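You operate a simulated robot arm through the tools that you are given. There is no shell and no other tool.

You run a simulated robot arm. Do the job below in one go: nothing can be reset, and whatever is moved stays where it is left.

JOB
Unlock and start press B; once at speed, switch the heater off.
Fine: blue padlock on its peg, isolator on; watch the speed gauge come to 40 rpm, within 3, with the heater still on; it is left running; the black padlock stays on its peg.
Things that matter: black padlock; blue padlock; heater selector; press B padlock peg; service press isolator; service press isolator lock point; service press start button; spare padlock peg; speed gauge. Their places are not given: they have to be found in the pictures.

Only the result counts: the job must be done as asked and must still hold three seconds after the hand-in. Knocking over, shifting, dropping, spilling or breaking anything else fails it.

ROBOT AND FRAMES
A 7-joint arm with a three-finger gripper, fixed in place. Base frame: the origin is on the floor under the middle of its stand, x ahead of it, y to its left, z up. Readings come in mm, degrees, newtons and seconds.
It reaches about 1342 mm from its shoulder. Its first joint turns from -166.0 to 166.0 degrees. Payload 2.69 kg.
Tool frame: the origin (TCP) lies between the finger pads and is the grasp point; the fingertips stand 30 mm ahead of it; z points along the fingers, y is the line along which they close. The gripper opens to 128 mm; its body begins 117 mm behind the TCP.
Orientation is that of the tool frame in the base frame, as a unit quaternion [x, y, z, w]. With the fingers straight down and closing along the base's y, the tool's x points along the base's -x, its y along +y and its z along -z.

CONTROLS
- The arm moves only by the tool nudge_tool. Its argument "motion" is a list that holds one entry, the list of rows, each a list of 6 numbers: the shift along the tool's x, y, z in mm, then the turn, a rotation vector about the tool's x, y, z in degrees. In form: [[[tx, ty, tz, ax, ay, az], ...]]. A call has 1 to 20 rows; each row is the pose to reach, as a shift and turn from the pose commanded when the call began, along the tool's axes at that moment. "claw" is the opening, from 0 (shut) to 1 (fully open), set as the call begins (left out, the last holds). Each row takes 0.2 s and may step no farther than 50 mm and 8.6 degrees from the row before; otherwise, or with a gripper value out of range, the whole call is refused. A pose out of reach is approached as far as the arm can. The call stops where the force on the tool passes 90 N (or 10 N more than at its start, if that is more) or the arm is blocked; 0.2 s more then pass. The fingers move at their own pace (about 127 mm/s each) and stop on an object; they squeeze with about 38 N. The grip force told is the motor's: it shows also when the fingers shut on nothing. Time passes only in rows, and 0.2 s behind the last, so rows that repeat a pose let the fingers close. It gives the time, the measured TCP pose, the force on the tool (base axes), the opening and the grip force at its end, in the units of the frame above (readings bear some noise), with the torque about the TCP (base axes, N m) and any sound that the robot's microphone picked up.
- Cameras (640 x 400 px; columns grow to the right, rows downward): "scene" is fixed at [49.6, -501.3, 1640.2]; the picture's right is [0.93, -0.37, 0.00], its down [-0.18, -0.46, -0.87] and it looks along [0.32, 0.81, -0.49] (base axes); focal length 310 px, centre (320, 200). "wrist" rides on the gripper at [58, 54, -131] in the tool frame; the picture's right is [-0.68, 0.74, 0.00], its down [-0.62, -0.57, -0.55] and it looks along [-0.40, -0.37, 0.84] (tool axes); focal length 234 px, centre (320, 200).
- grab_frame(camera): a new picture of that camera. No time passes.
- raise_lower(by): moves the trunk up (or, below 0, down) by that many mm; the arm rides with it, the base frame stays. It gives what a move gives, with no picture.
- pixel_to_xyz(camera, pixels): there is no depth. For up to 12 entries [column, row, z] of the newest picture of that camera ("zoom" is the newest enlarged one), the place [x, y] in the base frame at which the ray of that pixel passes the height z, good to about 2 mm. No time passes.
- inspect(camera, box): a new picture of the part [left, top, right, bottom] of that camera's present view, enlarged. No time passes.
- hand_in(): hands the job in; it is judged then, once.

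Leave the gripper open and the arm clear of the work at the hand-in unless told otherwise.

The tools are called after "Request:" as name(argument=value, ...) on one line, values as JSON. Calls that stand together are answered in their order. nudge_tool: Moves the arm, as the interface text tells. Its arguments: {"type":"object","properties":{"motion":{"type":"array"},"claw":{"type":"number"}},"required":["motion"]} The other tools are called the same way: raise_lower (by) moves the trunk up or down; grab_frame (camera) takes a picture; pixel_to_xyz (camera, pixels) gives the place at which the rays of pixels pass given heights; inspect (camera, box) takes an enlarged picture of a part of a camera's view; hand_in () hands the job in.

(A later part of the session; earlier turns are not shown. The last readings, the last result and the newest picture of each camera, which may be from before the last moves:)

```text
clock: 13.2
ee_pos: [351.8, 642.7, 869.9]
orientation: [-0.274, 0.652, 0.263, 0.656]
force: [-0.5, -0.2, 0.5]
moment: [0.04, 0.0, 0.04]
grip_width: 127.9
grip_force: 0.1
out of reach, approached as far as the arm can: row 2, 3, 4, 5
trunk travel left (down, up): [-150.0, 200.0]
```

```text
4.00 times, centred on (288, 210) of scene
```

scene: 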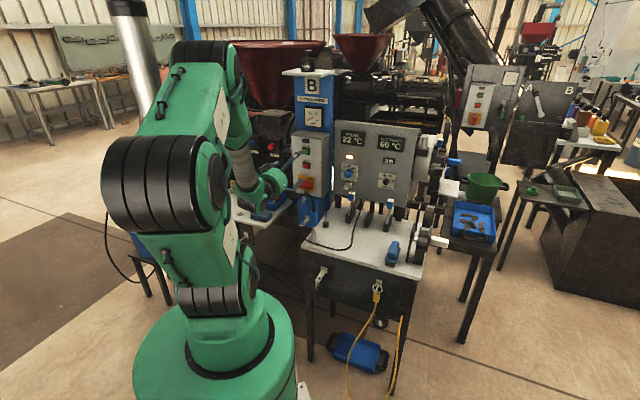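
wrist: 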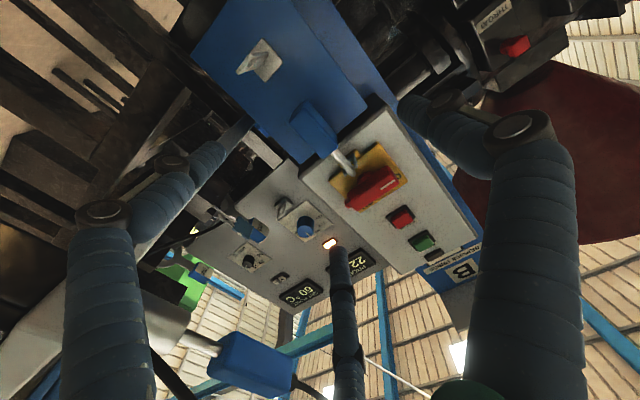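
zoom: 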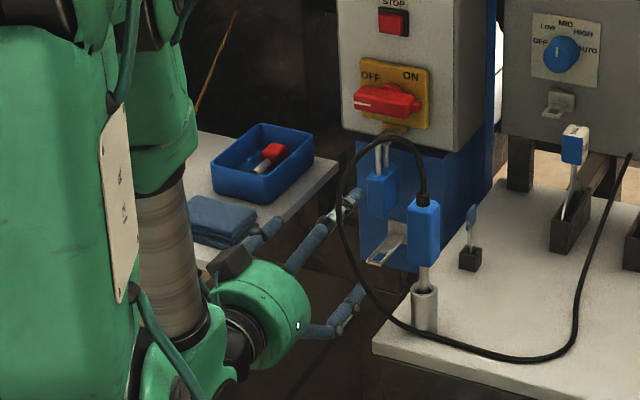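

It reached (352,643,870), but the arm reports being at the edge of its reach here, so low and horizontal strains the joints. I'll rise 150 mm and then lower the trunk by 150 mm, to give the wrist more room.

Request:
nudge_tool(motion=[[[-38, 0, 0, 0, 0, 0], [-76, 0, 0, 0, 0, 0], [-114, 0, 0, 0, 0, 0], [-150, 0, 0, 0, 0, 0], [-150, 0, 0, 0, 0, 0]]])

```text
clock: 14.4
ee_pos: [349.0, 642.5, 1021.9]
orientation: [-0.27, 0.652, 0.27, 0.655]
force: [-0.6, -0.8, 0.8]
moment: [0.0, 0.0, 0.02]
grip_width: 127.8
grip_force: 0.0
trunk travel left (down, up): [-150.0, 200.0]
```

At z=1022 with clear space. Now I'll lower the trunk by 150 mm, which brings the hand back to about z=872.

Request:
raise_lower(by=-150)

Request:
grab_frame(camera="scene")

```text
clock: 16.2
ee_pos: [350.2, 643.5, 871.6]
orientation: [-0.27, 0.652, 0.27, 0.655]
force: [-0.8, 0.3, -0.1]
moment: [-0.01, 0.01, 0.01]
grip_width: 127.9
grip_force: 0.0
trunk travel left (down, up): [0.0, 350.0]
```

```text
taken
```

scene: 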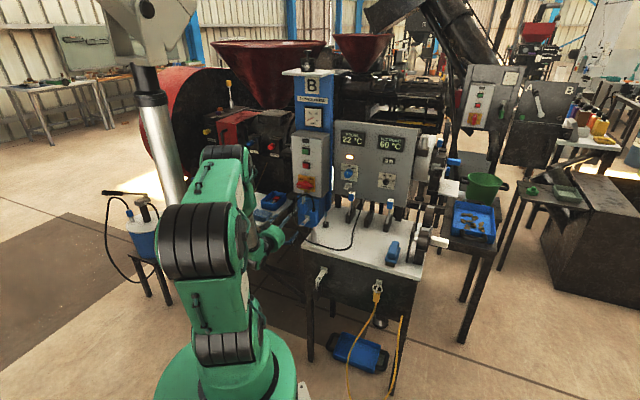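

Now at n≈703, v≈-207, z≈872, with good orientation. The padlock body centre should appear near wrist pixel (312,131), so I'll check the alignment.

Request:
grab_frame(camera="wrist")

Request:
inspect(camera="wrist", box=[240, 70, 400, 200])

```text
taken
```

wrist: 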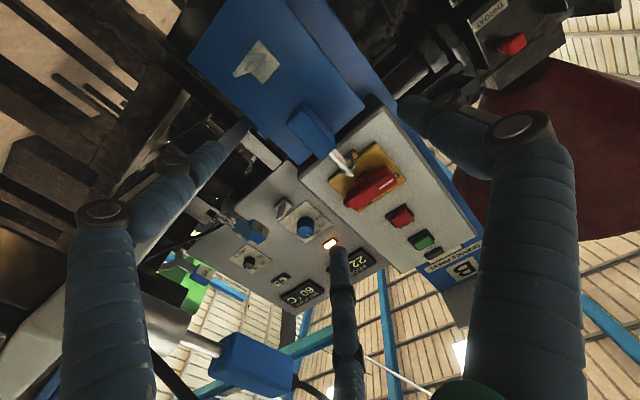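

```text
3.08 times, centred on (320, 135) of wrist
```

zoom: 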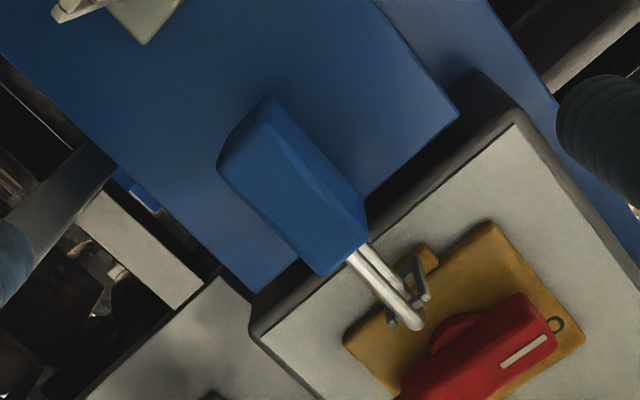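

The padlock centre shows at about (310,132), as predicted. I'll align (5.6 mm down, 6.4 mm right) and advance 119 mm with the fingers open around the body.

Request:
nudge_tool(motion=[[[5.6, -6.4, 20, 0, 0, 0], [5.6, -6.4, 45, 0, 0, 0], [5.6, -6.4, 70, 0, 0, 0], [5.6, -6.4, 95, 0, 0, 0], [5.6, -6.4, 119, 0, 0, 0], [5.6, -6.4, 119, 0, 0, 0]]])

Request:
grab_frame(camera="wrist")

Request:
inspect(camera="scene", box=[270, 170, 334, 234])

```text
clock: 17.6
ee_pos: [437.3, 722.1, 864.9]
orientation: [-0.27, 0.653, 0.27, 0.654]
force: [0.1, 0.2, -0.4]
moment: [0.03, 0.0, 0.0]
grip_width: 128.1
grip_force: 0.0
trunk travel left (down, up): [0.0, 350.0]
```

```text
taken
```

wrist: 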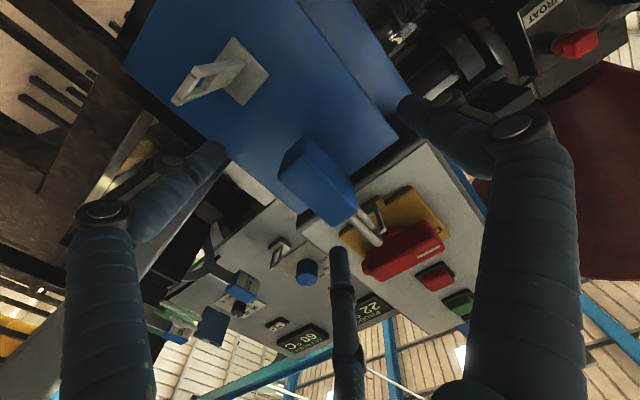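

```text
6.25 times, centred on (302, 202) of scene
```

zoom: 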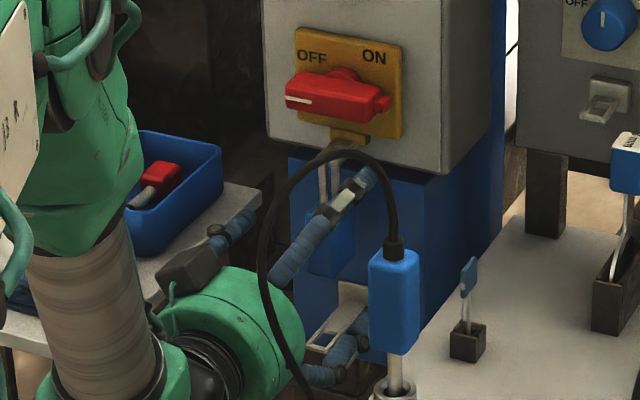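

TCP is at n≈820, v≈-201, z≈865 and the padlock body lies centred between the fingers (318,180). I'll close the gripper on it.

Request:
nudge_tool(motion=[[[0, 0, 0, 0, 0, 0], [0, 0, 0, 0, 0, 0], [0, 0, 0, 0, 0, 0], [0, 0, 0, 0, 0, 0]]], claw=0)

Request:
grab_frame(camera="wrist")

Request:
inspect(camera="scene", box=[290, 180, 330, 220])

```text
clock: 18.6
ee_pos: [438.3, 723.8, 875.7]
orientation: [-0.266, 0.648, 0.273, 0.659]
force: [4.0, 11.9, 56.4]
moment: [0.14, -0.48, 0.13]
grip_width: 34.9
grip_force: 38.0
trunk travel left (down, up): [0.0, 350.0]
```

```text
taken
```

wrist: 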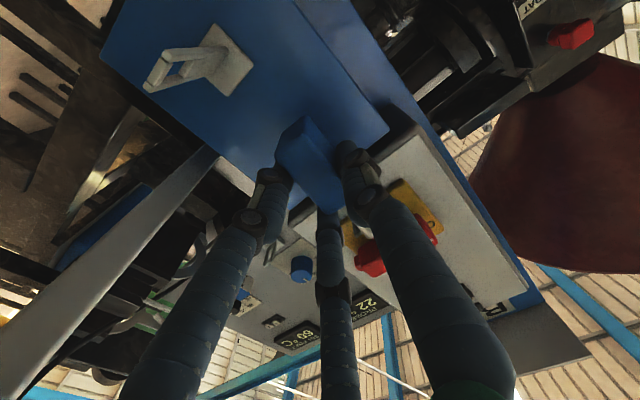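

```text
10.00 times, centred on (310, 200) of scene
```

zoom: 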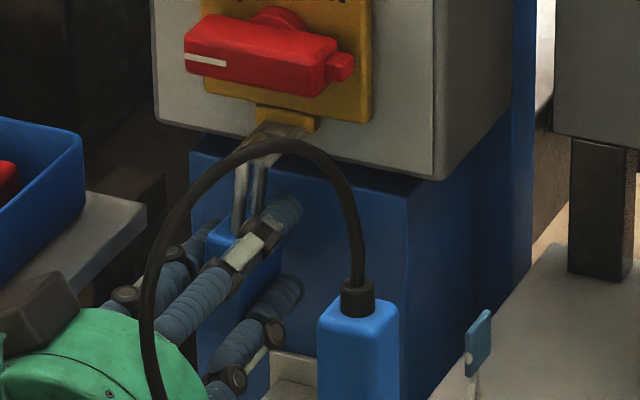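

The hand was pushed up 11 mm with 56 N while closing, so a finger must be wedging on the body's edge. I'll look closely before doing anything.

Request:
inspect(camera="wrist", box=[240, 90, 400, 250])

Request:
inspect(camera="scene", box=[296, 190, 320, 210])

```text
2.50 times, centred on (320, 170) of wrist
```

zoom: 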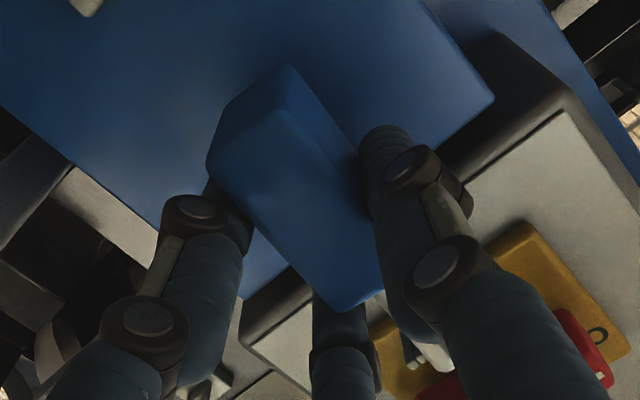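

```text
16.00 times, centred on (308, 200) of scene
```

zoom: 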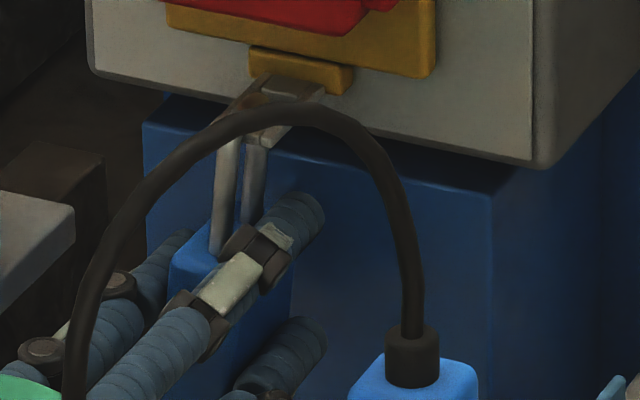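

The upper finger caught the body's top edge, so the body sits a little lower than my estimate. I'll open and re-measure the body's top and bottom from this close position.

Request:
nudge_tool(motion=[[[0, 0, 0, 0, 0, 0], [0, 0, 0, 0, 0, 0], [0, 0, 0, 0, 0, 0], [0, 0, 0, 0, 0, 0]]], claw=1)

Request:
grab_frame(camera="wrist")

Request:
inspect(camera="wrist", box=[256, 110, 384, 270])

```text
clock: 19.6
ee_pos: [437.0, 721.2, 865.0]
orientation: [-0.27, 0.653, 0.269, 0.655]
force: [-0.6, 0.3, 0.1]
moment: [-0.01, 0.04, 0.01]
grip_width: 128.1
grip_force: 0.2
trunk travel left (down, up): [0.0, 350.0]
```

```text
taken
```

wrist: 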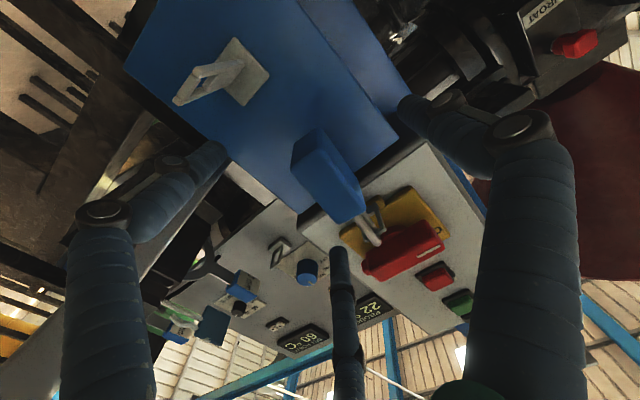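

```text
2.50 times, centred on (320, 190) of wrist
```

zoom: 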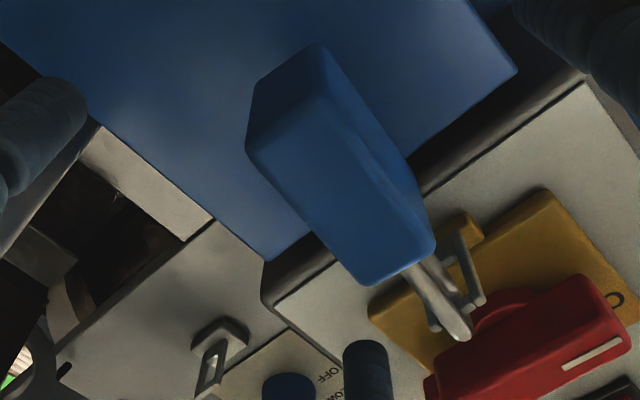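

The three-finger geometry (two fingers 46 mm apart vertically on a 50 mm tall face) makes that grip unstable. If I roll the hand 30°, one finger sits under the body and the other two pinch its sides at mid-height. I'll retreat 110 mm first, then roll.

Request:
nudge_tool(motion=[[[0, 0, -30, 0, 0, 0], [0, 0, -70, 0, 0, 0], [0, 0, -110, 0, 0, 0], [0, 0, -110, 0, 0, 7.5], [0, 0, -110, 0, 0, 15], [0, 0, -110, 0, 0, 22.5], [0, 0, -110, 0, 0, 30], [0, 0, -110, 0, 0, 30]]], claw=1)

Request:
grab_frame(camera="wrist")

```text
clock: 21.4
ee_pos: [325.4, 704.4, 938.1]
orientation: [-0.138, 0.713, 0.341, 0.596]
force: [-1.2, 0.4, -0.4]
moment: [0.01, 0.01, -0.02]
grip_width: 128.0
grip_force: 0.1
out of reach, approached as far as the arm can: row 4, 5, 6, 7, 8
trunk travel left (down, up): [0.0, 350.0]
```

```text
taken
```

wrist: 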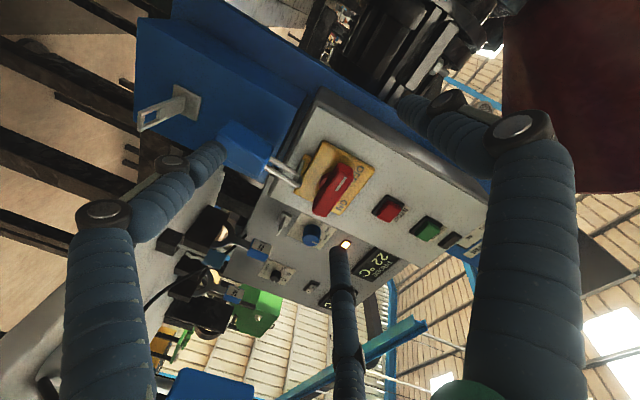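

Rolling pushed the arm past what its joints allow, and it ended at (325,704,938), still in free space. A 30° downward pitch relieves the wrist and also puts the finger lines well inside the padlock's side faces. So I'll go to a pose in front (n≈690, v≈-205, z≈960) with 30° down-pitch and no roll.

Request:
nudge_tool(motion=[[[-8, -11, -6.9, 0.06, 5.46, -3.95], [-16, -22, -13.8, 0.12, 10.92, -7.9], [-24, -33, -20.6, 0.18, 16.38, -11.85], [-32, -44, -27.5, 0.24, 21.84, -15.8], [-40.2, -55.5, -34.4, 0.3, 27.3, -19.75], [-40.2, -55.5, -34.4, 0.3, 27.3, -19.75]]])

Request:
grab_frame(camera="wrist")

Request:
grab_frame(camera="scene")

```text
clock: 22.8
ee_pos: [343.9, 632.7, 960.8]
orientation: [-0.332, 0.8, 0.19, 0.462]
force: [0.0, 0.1, 0.2]
moment: [0.02, 0.02, 0.0]
grip_width: 128.0
grip_force: 0.0
trunk travel left (down, up): [0.0, 350.0]
```

```text
taken
```

wrist: 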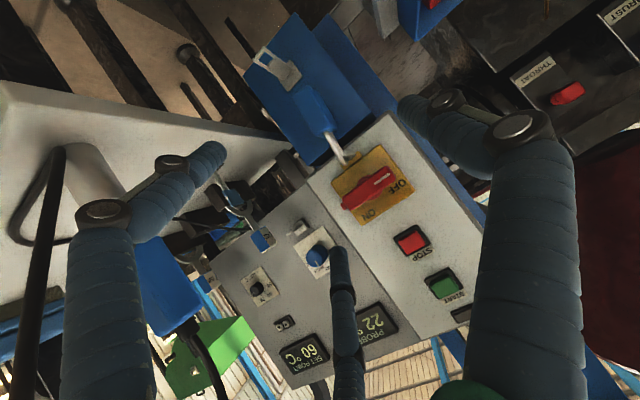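

```text
taken
```

scene: 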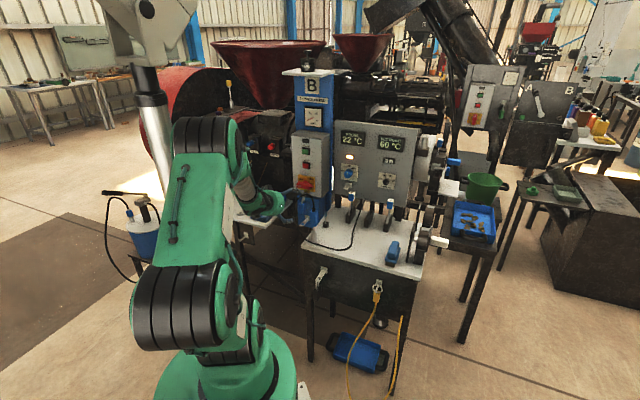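

The pose was reached exactly: (344,633,961), pitched 30° down. I'll enlarge the padlock area from here to re-measure the body.

Request:
inspect(camera="wrist", box=[250, 40, 378, 180])

Request:
inspect(camera="scene", box=[290, 180, 330, 220])

```text
2.86 times, centred on (314, 110) of wrist
```

zoom: 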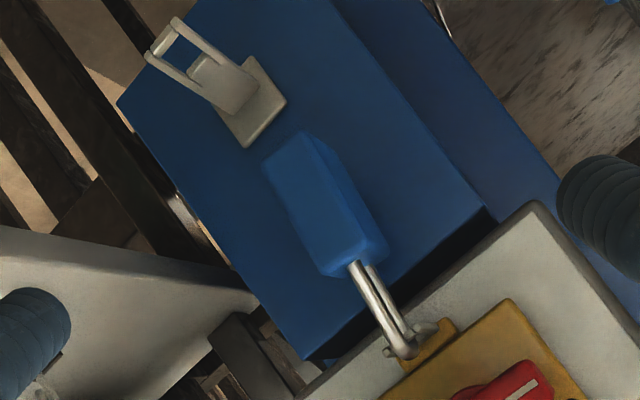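

```text
10.00 times, centred on (310, 200) of scene
```

zoom: 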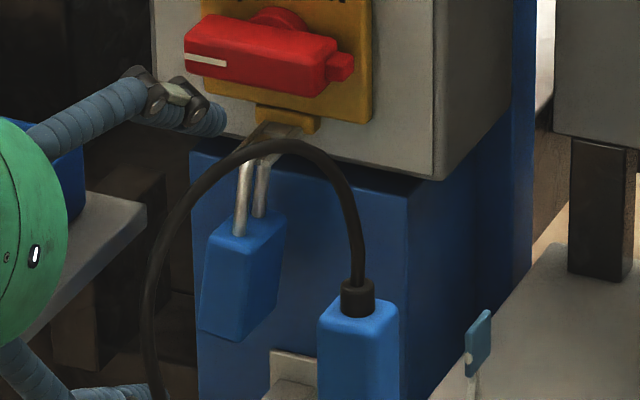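

The padlock now hangs slightly tilted, with its bottom to the left, centre around v≈-207; that's fine for regripping. I'll set the opening to 0.8 and advance along the tool axis until the fingers straddle the body.

Request:
nudge_tool(motion=[[[5, -4, 20, 0, 0, 0], [9.2, -8, 41.6, 0, 0, 0], [9.2, -8, 71.6, 0, 0, 0], [9.2, -8, 101.6, 0, 0, 0], [9.2, -8, 126.6, 0, 0, 0], [9.2, -8, 126.6, 0, 0, 0]]], claw=0.8)

Request:
grab_frame(camera="wrist")

Request:
inspect(camera="scene", box=[280, 170, 340, 230])

```text
clock: 24.2
ee_pos: [421.2, 700.1, 890.1]
orientation: [-0.333, 0.8, 0.191, 0.462]
force: [0.9, 0.1, 0.2]
moment: [0.02, 0.0, 0.01]
grip_width: 102.5
grip_force: 0.1
trunk travel left (down, up): [0.0, 350.0]
```

```text
taken
```

wrist: 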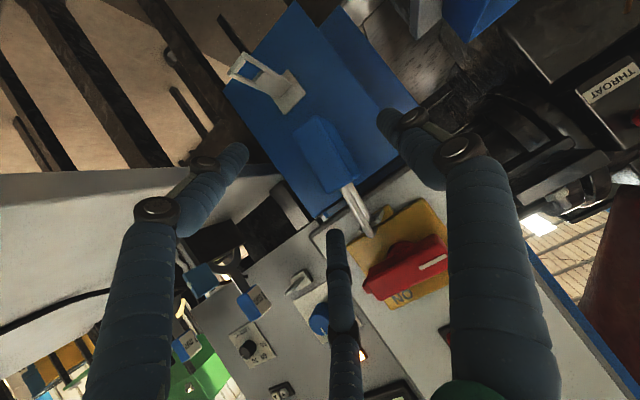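

```text
6.67 times, centred on (310, 200) of scene
```

zoom: 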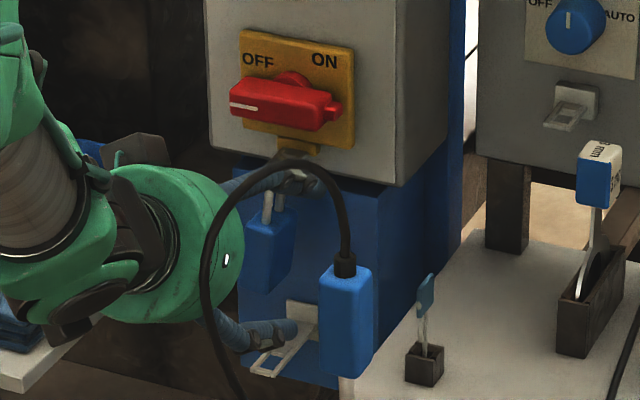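

TCP is at n≈793, v≈-197, z≈890 with all clear. I'll advance the last 37 mm and look again before closing.

Request:
nudge_tool(motion=[[[0, 0, 13, 0, 0, 0], [0, 0, 26, 0, 0, 0], [0, 0, 37, 0, 0, 0], [0, 0, 37, 0, 0, 0]]])

Request:
grab_frame(camera="wrist")

Request:
inspect(camera="wrist", box=[220, 90, 420, 290])

```text
clock: 25.2
ee_pos: [444.1, 724.8, 870.9]
orientation: [-0.331, 0.801, 0.189, 0.462]
force: [-0.2, 0.1, 0.7]
moment: [0.0, 0.0, -0.01]
grip_width: 102.3
grip_force: 0.0
trunk travel left (down, up): [0.0, 350.0]
```

```text
taken
```

wrist: 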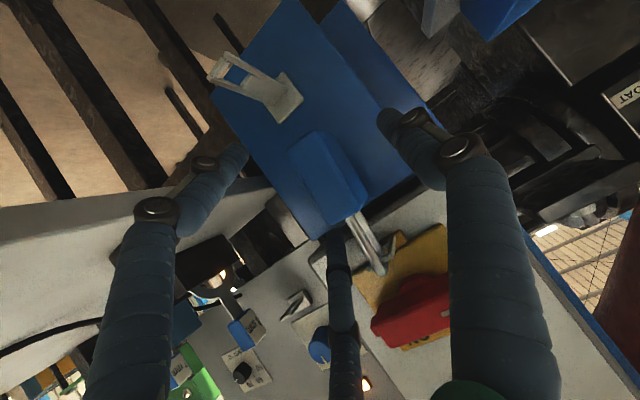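

```text
2.00 times, centred on (320, 190) of wrist
```

zoom: 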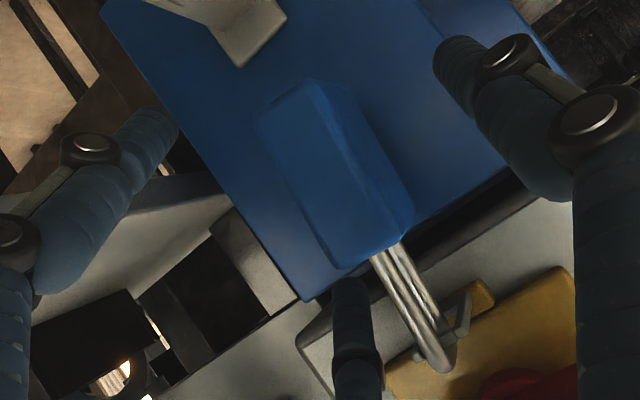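

The body is centred between the fingers, as predicted. I'll close partly first (0.33) and check the force.

Request:
nudge_tool(motion=[[[0, 0, 0, 0, 0, 0], [0, 0, 0, 0, 0, 0], [0, 0, 0, 0, 0, 0]]], claw=0.33)

Request:
inspect(camera="wrist", box=[220, 90, 420, 290])

```text
clock: 26.0
ee_pos: [444.3, 723.9, 870.9]
orientation: [-0.332, 0.8, 0.191, 0.461]
force: [-0.8, 1.3, -0.6]
moment: [0.0, 0.01, 0.05]
grip_width: 43.0
grip_force: 0.7
trunk travel left (down, up): [0.0, 350.0]
```

```text
2.00 times, centred on (320, 190) of wrist
```

zoom: 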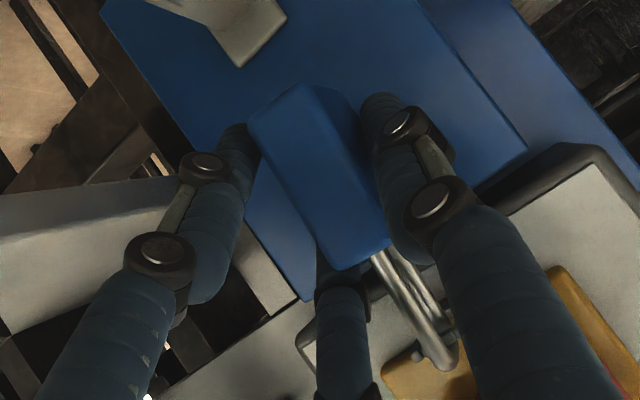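

Forces are near zero and the fingers sit well: A on the left face, B and C on the right face. Now I'll close fully.

Request:
nudge_tool(motion=[[[0, 0, 0, 0, 0, 0], [0, 0, 0, 0, 0, 0], [0, 0, 0, 0, 0, 0]]], claw=0)

Request:
grab_frame(camera="wrist")

Request:
inspect(camera="scene", box=[290, 180, 330, 220])

Request:
inspect(camera="wrist", box=[220, 90, 420, 290])

```text
clock: 26.8
ee_pos: [445.2, 722.6, 871.2]
orientation: [-0.332, 0.8, 0.192, 0.462]
force: [8.6, -4.9, 2.6]
moment: [0.52, 0.49, -0.33]
grip_width: 37.1
grip_force: 38.2
trunk travel left (down, up): [0.0, 350.0]
```

```text
taken
```

wrist: 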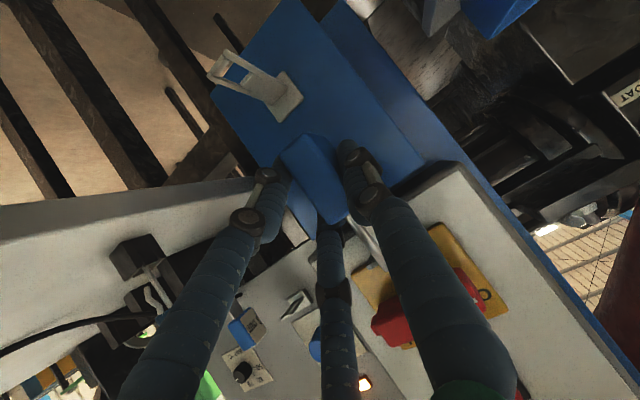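

```text
10.00 times, centred on (310, 200) of scene
```

zoom: 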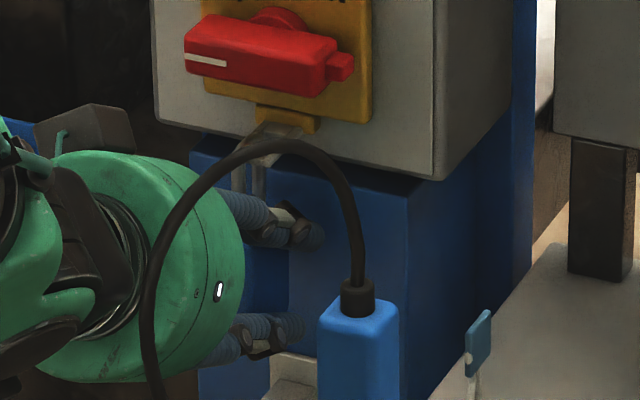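

```text
2.00 times, centred on (320, 190) of wrist
```

zoom: 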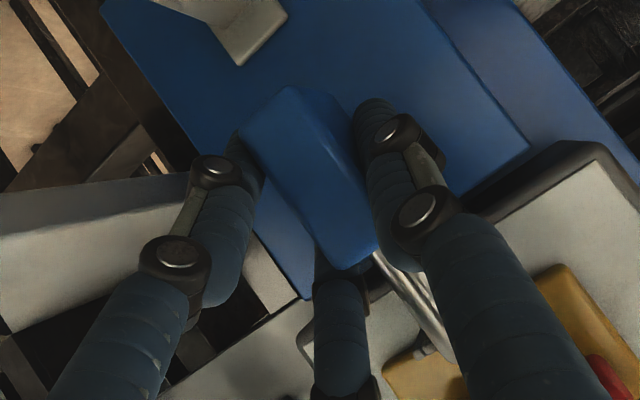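

A firm grip: width 37 mm, 38 N, and a small sideways load of about 10 N. I'll shift 2 mm right to relax that load and lift straight up 10 mm in small steps, watching the force.

Request:
nudge_tool(motion=[[[0, -2, 0, 0, 0, 0], [-2.6, -2, -1.5, 0, 0, 0], [-5.2, -2, -3, 0, 0, 0], [-8.66, -2, -5, 0, 0, 0], [-8.66, -2, -5, 0, 0, 0]]])

```text
clock: 28.0
ee_pos: [445.0, 721.8, 882.6]
orientation: [-0.331, 0.801, 0.19, 0.462]
force: [-0.7, 0.2, -1.2]
moment: [0.0, 0.01, -0.05]
grip_width: 37.0
grip_force: 38.3
trunk travel left (down, up): [0.0, 350.0]
```

The force is near zero after lifting 11 mm. I'll lift 13 mm more and look at the shackle.

Request:
nudge_tool(motion=[[[-4, 0, -2.3, 0, 0, 0], [-8, 0, -4.6, 0, 0, 0], [-11.3, 0, -6.5, 0, 0, 0], [-11.3, 0, -6.5, 0, 0, 0]]])

Request:
inspect(camera="scene", box=[296, 185, 328, 213])

Request:
inspect(camera="wrist", box=[250, 130, 410, 290])

```text
clock: 29.0
ee_pos: [446.0, 721.9, 894.2]
orientation: [-0.332, 0.801, 0.191, 0.46]
force: [0.4, 0.5, -1.1]
moment: [0.0, 0.02, 0.0]
grip_width: 37.0
grip_force: 38.1
trunk travel left (down, up): [0.0, 350.0]
```

```text
14.29 times, centred on (312, 199) of scene
```

zoom: 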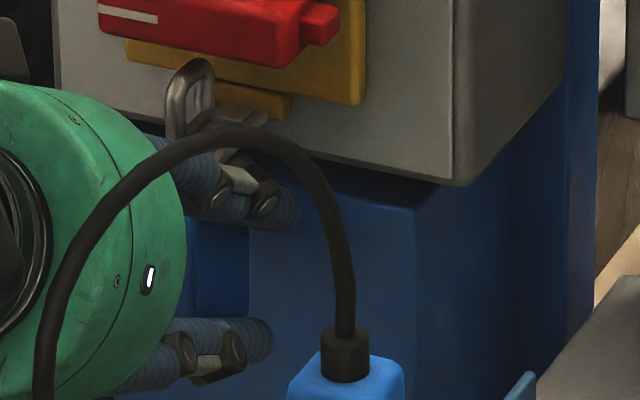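

```text
2.50 times, centred on (330, 210) of wrist
```

zoom: 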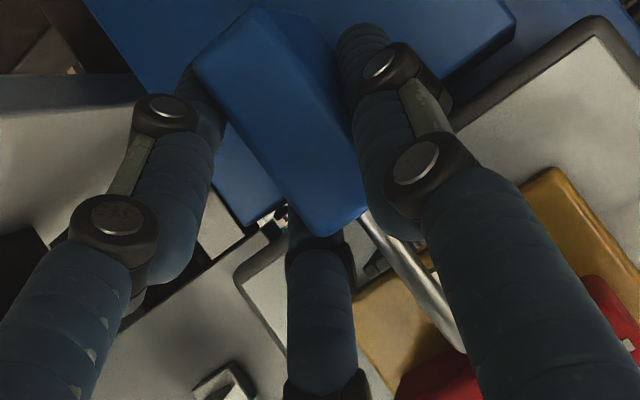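

The shackle bend now stands well above the lock point's bar, with no load. Next I'll pull outward (away from the panel) 10 mm in small steps and read the force.

Request:
nudge_tool(motion=[[[1.5, 0, -2.6, 0, 0, 0], [3, 0, -5.2, 0, 0, 0], [5, 0, -8.66, 0, 0, 0], [5, 0, -8.66, 0, 0, 0]]])

Request:
inspect(camera="scene", box=[296, 185, 328, 213])

```text
clock: 30.0
ee_pos: [438.6, 715.7, 894.8]
orientation: [-0.332, 0.8, 0.191, 0.461]
force: [-0.3, 0.1, -2.3]
moment: [0.02, -0.01, 0.0]
grip_width: 36.8
grip_force: 38.0
trunk travel left (down, up): [0.0, 350.0]
```

```text
14.29 times, centred on (312, 199) of scene
```

zoom: 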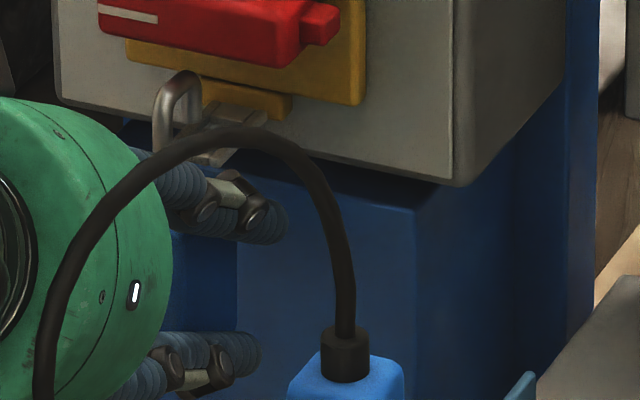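

No resistance over 10 mm. I'll pull 15 mm further.

Request:
nudge_tool(motion=[[[2, 0, -3.5, 0, 0, 0], [4, 0, -7, 0, 0, 0], [6, 0, -10.4, 0, 0, 0], [7.5, 0, -13, 0, 0, 0], [7.5, 0, -13, 0, 0, 0]]])

Request:
inspect(camera="scene", box=[296, 185, 328, 213])

Request:
grab_frame(camera="wrist")

```text
clock: 31.2
ee_pos: [427.1, 705.2, 894.9]
orientation: [-0.332, 0.8, 0.191, 0.462]
force: [0.2, 0.4, -1.2]
moment: [-0.02, -0.02, 0.0]
grip_width: 37.0
grip_force: 38.5
trunk travel left (down, up): [0.0, 350.0]
```

```text
14.29 times, centred on (312, 199) of scene
```

zoom: 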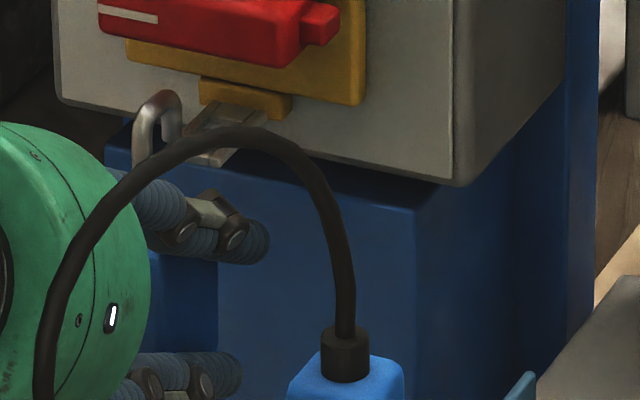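

```text
taken
```

wrist: 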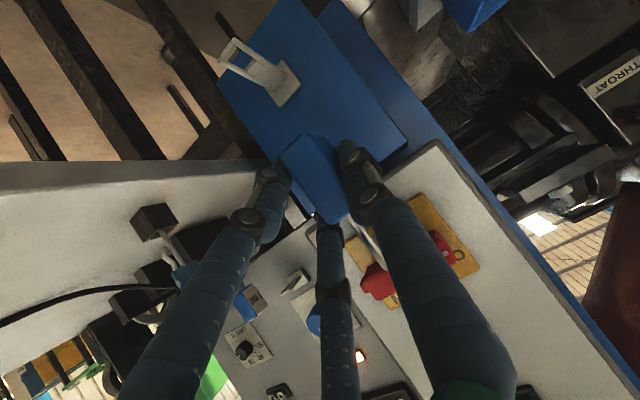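

The shackle is free of the lock point, with no resistance. I'll measure where its bend is now (zoom pixel (165,92) in this enlargement), to know the hook height relative to the hand.

Request:
inspect(camera="scene", box=[292, 185, 324, 205])

```text
16.00 times, centred on (308, 195) of scene
```

zoom: 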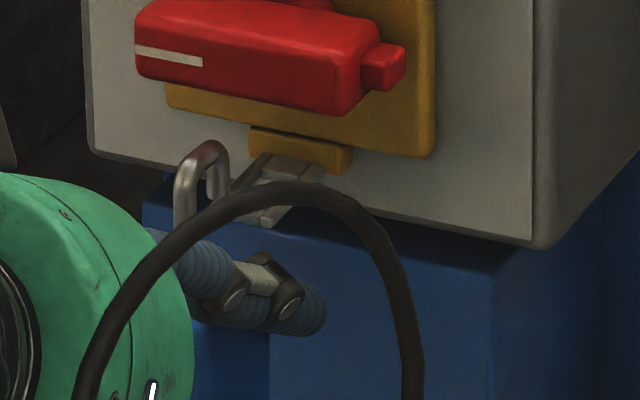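

Request:
pixel_to_xyz(camera="zoom", pixels=[[208, 140, 960], [208, 140, 970], [206, 158, 950], [206, 158, 960], [175, 190, 940], [175, 190, 950], [255, 190, 930], [255, 190, 940], [300, 130, 950], [300, 130, 960], [345, 100, 970], [345, 100, 980]])

```text
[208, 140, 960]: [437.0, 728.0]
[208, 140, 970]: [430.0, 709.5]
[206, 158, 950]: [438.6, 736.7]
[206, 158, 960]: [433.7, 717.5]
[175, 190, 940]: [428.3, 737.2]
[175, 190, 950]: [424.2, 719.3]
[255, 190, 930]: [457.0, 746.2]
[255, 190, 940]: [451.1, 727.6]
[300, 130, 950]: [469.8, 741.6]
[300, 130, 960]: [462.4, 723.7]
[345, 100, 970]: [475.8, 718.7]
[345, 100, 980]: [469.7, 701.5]
```

Bend top is at z≈967 with the hand at z=895, so the hook height offset is about 72 mm; the peg's cross bar is at z≈776, about 157 mm below the lock point's bar and 25 mm further out. I'll pull out 38 mm more, then go down 80 mm.

Request:
nudge_tool(motion=[[[9.5, 0, -16.5, 0, 0, 0], [19, 0, -32.9, 0, 0, 0], [36.3, 0, -22.9, 0, 0, 0], [53.6, 0, -12.9, 0, 0, 0], [71, 0, -2.9, 0, 0, 0], [88.3, 0, 7.1, 0, 0, 0], [88.3, 0, 7.1, 0, 0, 0]]])

Request:
grab_frame(camera="scene")

Request:
inspect(camera="scene", box=[270, 180, 334, 240])

Request:
grab_frame(camera="wrist")

```text
clock: 32.8
ee_pos: [403.1, 678.0, 816.2]
orientation: [-0.332, 0.8, 0.191, 0.461]
force: [-0.1, 0.1, -1.4]
moment: [0.0, 0.04, 0.03]
grip_width: 36.6
grip_force: 38.1
trunk travel left (down, up): [0.0, 350.0]
```

```text
taken
```

scene: 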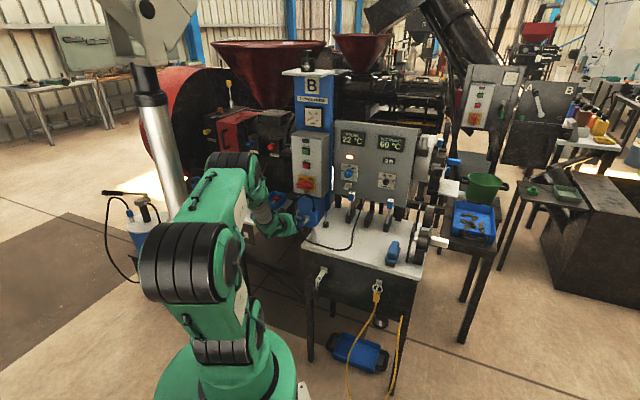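

```text
6.67 times, centred on (302, 210) of scene
```

zoom: 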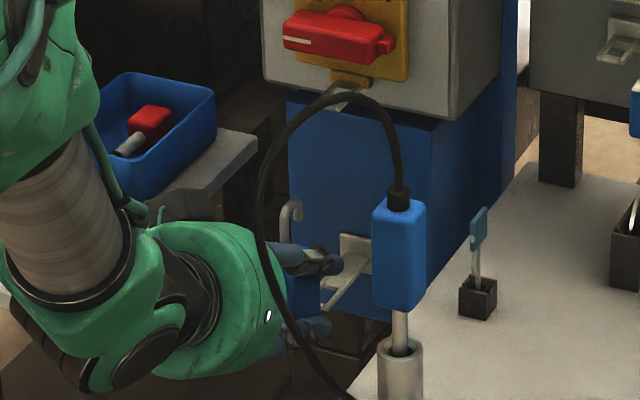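

```text
taken
```

wrist: 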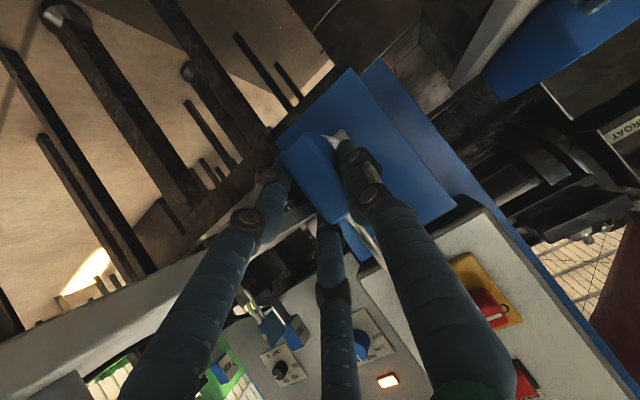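

I can see the freed shackle now near the peg at scene (313,211). I'll enlarge it to see its hook shape and measure against the peg.

Request:
inspect(camera="scene", box=[288, 200, 320, 230])

```text
13.33 times, centred on (304, 215) of scene
```

zoom: 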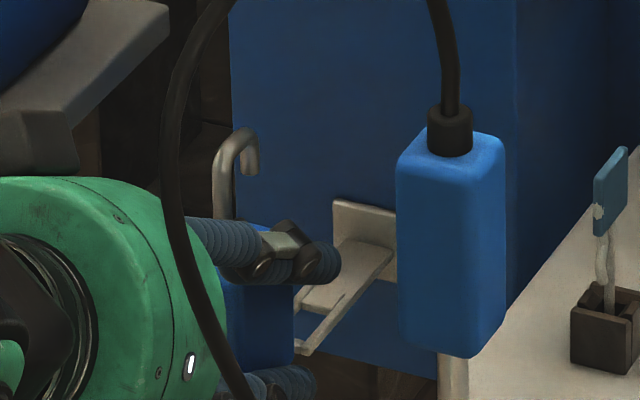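

The shackle is an open hook with a short toe on the panel side. I'll measure the bend top (240,129), the toe end (253,176), and the visible peg tip (299,350).

Request:
pixel_to_xyz(camera="zoom", pixels=[[240, 129, 880], [240, 129, 890], [253, 176, 860], [253, 176, 870], [218, 200, 850], [218, 200, 860], [299, 350, 770], [299, 350, 780], [390, 240, 780], [390, 240, 800], [333, 203, 800], [333, 203, 810]])

```text
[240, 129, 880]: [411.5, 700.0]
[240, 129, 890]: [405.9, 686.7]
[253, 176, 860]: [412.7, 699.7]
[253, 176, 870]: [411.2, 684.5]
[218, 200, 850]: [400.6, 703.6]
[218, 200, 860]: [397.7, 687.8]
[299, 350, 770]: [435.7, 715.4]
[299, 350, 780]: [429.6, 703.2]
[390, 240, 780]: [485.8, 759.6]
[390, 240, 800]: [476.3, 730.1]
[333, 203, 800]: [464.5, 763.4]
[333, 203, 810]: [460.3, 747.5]
```

Offsets: bend top 72 mm and toe end 44 mm above the hand's TCP height, with the hook at v≈-201, in line with the peg. I'll back off 8 mm more, then lower 77 mm so the peg's bar lines up with the open gap of the hook.

Request:
nudge_tool(motion=[[[4, 0, -6.9, 0, 0, 0], [21.3, 0, 3.1, 0, 0, 0], [38.6, 0, 13.1, 0, 0, 0], [55.9, 0, 23.1, 0, 0, 0], [70.7, 0, 31.6, 0, 0, 0], [70.7, 0, 31.6, 0, 0, 0]]])

Request:
inspect(camera="scene", box=[288, 206, 320, 236])

Request:
grab_frame(camera="wrist")

```text
clock: 34.2
ee_pos: [395.2, 673.7, 740.2]
orientation: [-0.333, 0.8, 0.191, 0.462]
force: [-0.4, -0.1, -1.7]
moment: [-0.04, 0.02, 0.01]
grip_width: 36.8
grip_force: 37.6
trunk travel left (down, up): [0.0, 350.0]
```

```text
13.33 times, centred on (304, 221) of scene
```

zoom: 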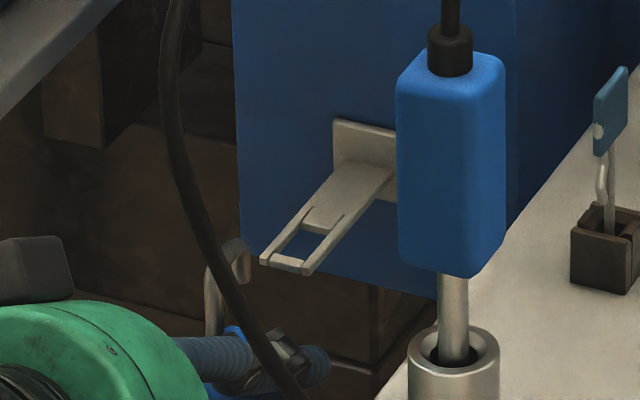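

```text
taken
```

wrist: 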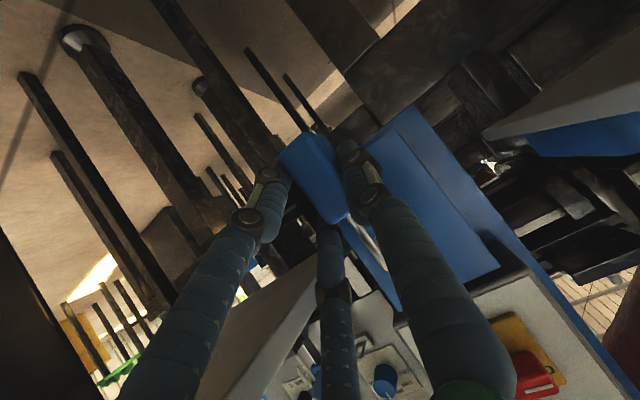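

Both the hook and the peg are visible now: bend top near zoom (236,239), toe end (245,283), peg cross bar near (286,264). I'll measure all in this view.

Request:
pixel_to_xyz(camera="zoom", pixels=[[236, 239, 805], [236, 239, 815], [245, 284, 780], [245, 284, 790], [286, 262, 775], [286, 262, 785], [264, 262, 775], [264, 262, 785], [306, 272, 770], [306, 272, 780], [209, 310, 780], [209, 310, 790]])

```text
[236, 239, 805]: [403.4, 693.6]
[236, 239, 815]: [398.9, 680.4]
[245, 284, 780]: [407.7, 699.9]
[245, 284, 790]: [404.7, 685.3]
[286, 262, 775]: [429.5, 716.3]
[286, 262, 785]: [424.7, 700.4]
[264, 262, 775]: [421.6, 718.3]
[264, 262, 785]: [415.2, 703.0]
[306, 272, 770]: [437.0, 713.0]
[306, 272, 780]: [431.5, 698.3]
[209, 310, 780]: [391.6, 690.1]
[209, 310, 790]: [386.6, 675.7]
```

Hook toe end z≈784, peg bar top z≈778, hook v≈-201.5, peg centre v≈-200.5. Good alignment. I'll push inward 30 mm first, slowly.

Request:
nudge_tool(motion=[[[-4, -0.7, 6.9, 0, 0, 0], [-8, -0.7, 13.8, 0, 0, 0], [-12, -0.7, 20.8, 0, 0, 0], [-15, -0.7, 26, 0, 0, 0], [-15, -0.7, 26, 0, 0, 0]]])

Request:
inspect(camera="scene", box=[288, 206, 320, 236])

```text
clock: 35.4
ee_pos: [416.5, 693.7, 738.3]
orientation: [-0.333, 0.8, 0.191, 0.462]
force: [0.3, 0.3, -1.0]
moment: [-0.02, 0.01, 0.0]
grip_width: 36.6
grip_force: 37.9
trunk travel left (down, up): [0.0, 350.0]
```

```text
13.33 times, centred on (304, 221) of scene
```

zoom: 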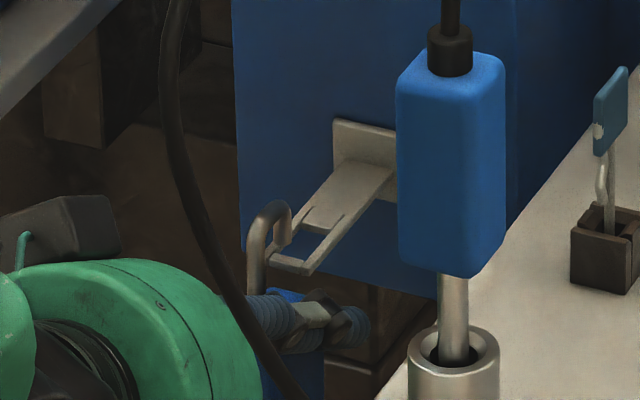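

No contact, and the toe is passing above the bar toward the slot. I'll push 13 mm more.

Request:
nudge_tool(motion=[[[-2, 0, 3.5, 0, 0, 0], [-4.5, 0, 7.8, 0, 0, 0], [-6.5, 0, 11.3, 0, 0, 0], [-6.5, 0, 11.3, 0, 0, 0]]])

Request:
inspect(camera="scene", box=[288, 206, 320, 236])

Request:
grab_frame(camera="wrist")

```text
clock: 36.4
ee_pos: [426.6, 701.5, 738.1]
orientation: [-0.332, 0.8, 0.191, 0.461]
force: [-0.7, -1.3, -0.6]
moment: [0.01, -0.01, -0.01]
grip_width: 36.9
grip_force: 37.8
trunk travel left (down, up): [0.0, 350.0]
```

```text
13.33 times, centred on (304, 221) of scene
```

zoom: 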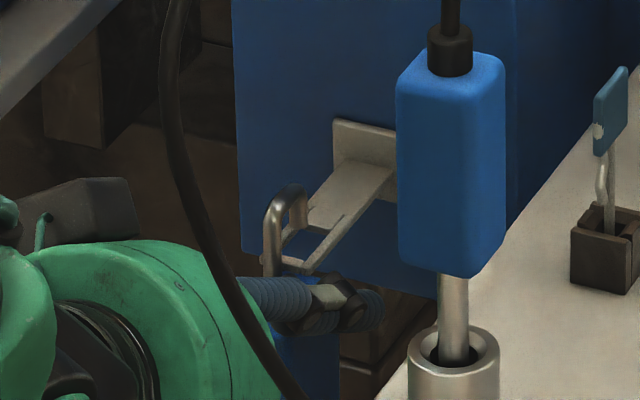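

```text
taken
```

wrist: 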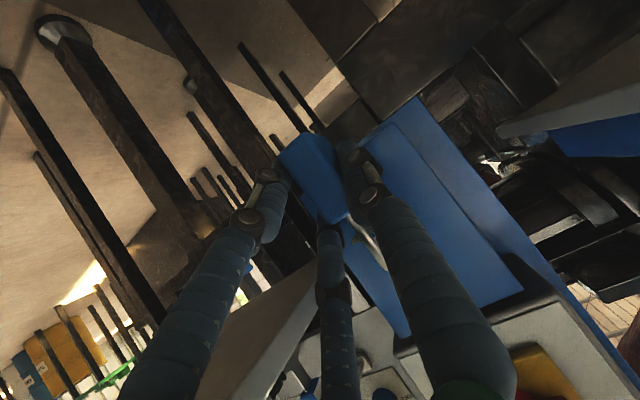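

The toe should now be over the slot. I'll enlarge it further to check from both cameras.

Request:
inspect(camera="scene", box=[295, 215, 311, 229])

Request:
inspect(camera="wrist", box=[290, 170, 410, 290])

```text
16.00 times, centred on (303, 222) of scene
```

zoom: 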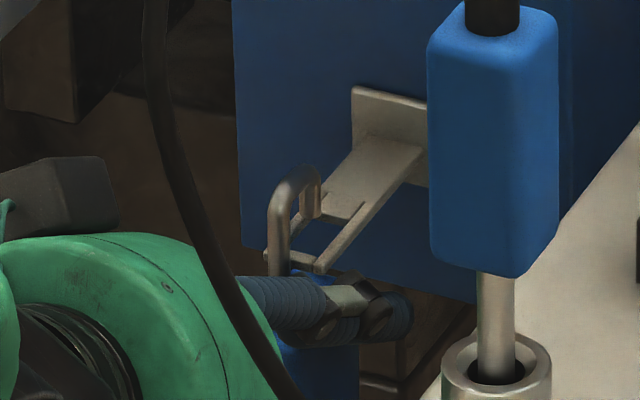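

```text
3.33 times, centred on (350, 230) of wrist
```

zoom: 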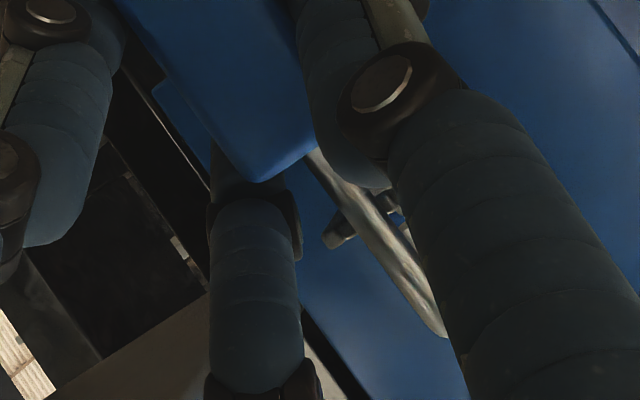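

The toe lies over the slot, behind the cross bar and between the side bars. I'll lower 20 mm slowly so the bend comes down onto the bar.

Request:
nudge_tool(motion=[[[3.5, 0, 2, 0, 0, 0], [7, 0, 4, 0, 0, 0], [10.4, 0, 6, 0, 0, 0], [13.9, 0, 8, 0, 0, 0], [17.3, 0, 10, 0, 0, 0], [17.3, 0, 10, 0, 0, 0]]])

Request:
inspect(camera="scene", box=[295, 215, 311, 229])

```text
clock: 37.8
ee_pos: [424.8, 702.7, 718.1]
orientation: [-0.332, 0.8, 0.191, 0.462]
force: [1.0, -4.0, 3.4]
moment: [-0.04, 0.02, -0.09]
grip_width: 37.1
grip_force: 37.9
trunk travel left (down, up): [0.0, 350.0]
```

```text
16.00 times, centred on (303, 222) of scene
```

zoom: 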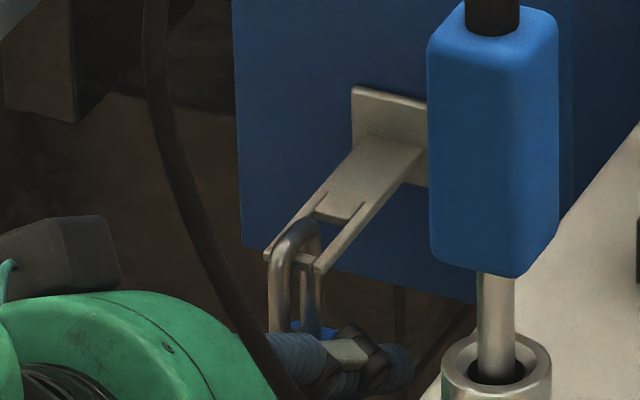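

The U now hangs through the slot around the bar, with light contact (about 3 N up). I'll lower a further 3 mm to seat it.

Request:
nudge_tool(motion=[[[0.9, 0, 0.5, 0, 0, 0], [1.8, 0, 1, 0, 0, 0], [2.6, 0, 1.5, 0, 0, 0], [2.6, 0, 1.5, 0, 0, 0]]])

Request:
inspect(camera="scene", box=[295, 215, 311, 229])

```text
clock: 38.8
ee_pos: [425.9, 702.8, 718.3]
orientation: [-0.331, 0.799, 0.192, 0.463]
force: [-4.3, -2.7, 22.7]
moment: [0.32, -0.25, 0.08]
grip_width: 36.7
grip_force: 37.9
trunk travel left (down, up): [0.0, 350.0]
```

```text
16.00 times, centred on (303, 222) of scene
```

zoom: 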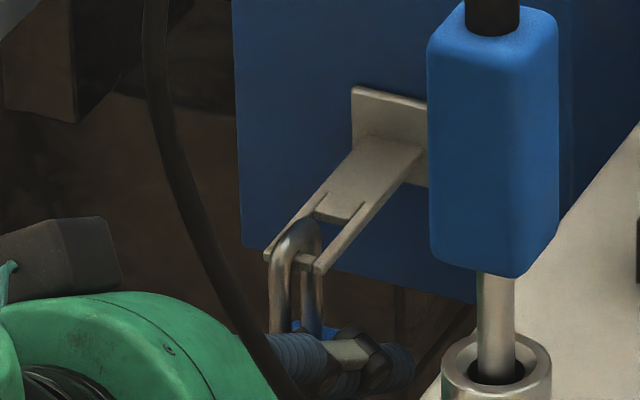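

Seated on the peg (about 23 N of downward push held by the bar). I'll relieve it by 2.5 mm, then open to 0.8.

Request:
nudge_tool(motion=[[[-2.2, 0, -1.2, 0, 0, 0], [-2.2, 0, -1.2, 0, 0, 0]]])

Request:
nudge_tool(motion=[[[0, 0, 0, 0, 0, 0], [0, 0, 0, 0, 0, 0], [0, 0, 0, 0, 0, 0]]], claw=0.8)

Request:
inspect(camera="scene", box=[285, 205, 317, 235])

Request:
grab_frame(camera="wrist")

```text
clock: 39.4
ee_pos: [426.1, 702.7, 717.2]
orientation: [-0.332, 0.8, 0.191, 0.462]
force: [-1.0, 10.0, 13.1]
moment: [0.04, -0.06, 0.11]
grip_width: 36.8
grip_force: 38.4
trunk travel left (down, up): [0.0, 350.0]
```

```text
clock: 40.2
ee_pos: [427.0, 702.9, 716.5]
orientation: [-0.332, 0.8, 0.191, 0.461]
force: [-0.3, -0.2, 0.8]
moment: [0.01, -0.02, 0.01]
grip_width: 102.5
grip_force: 0.1
trunk travel left (down, up): [0.0, 350.0]
```

```text
13.33 times, centred on (301, 220) of scene
```

zoom: 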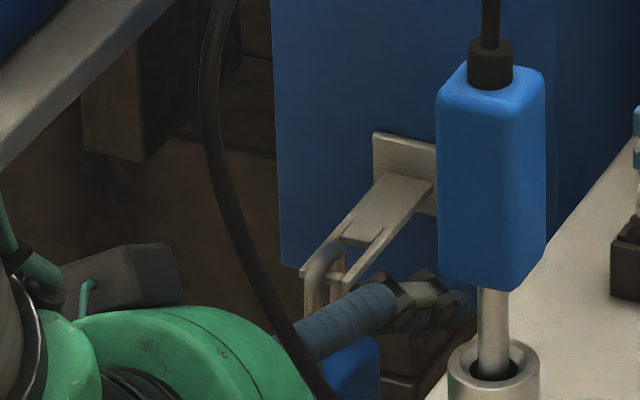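

```text
taken
```

wrist: 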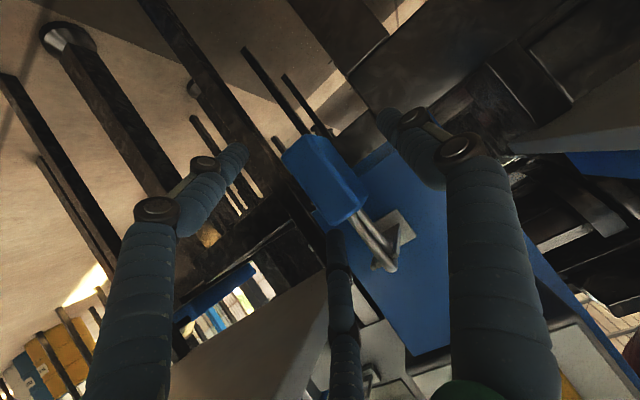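

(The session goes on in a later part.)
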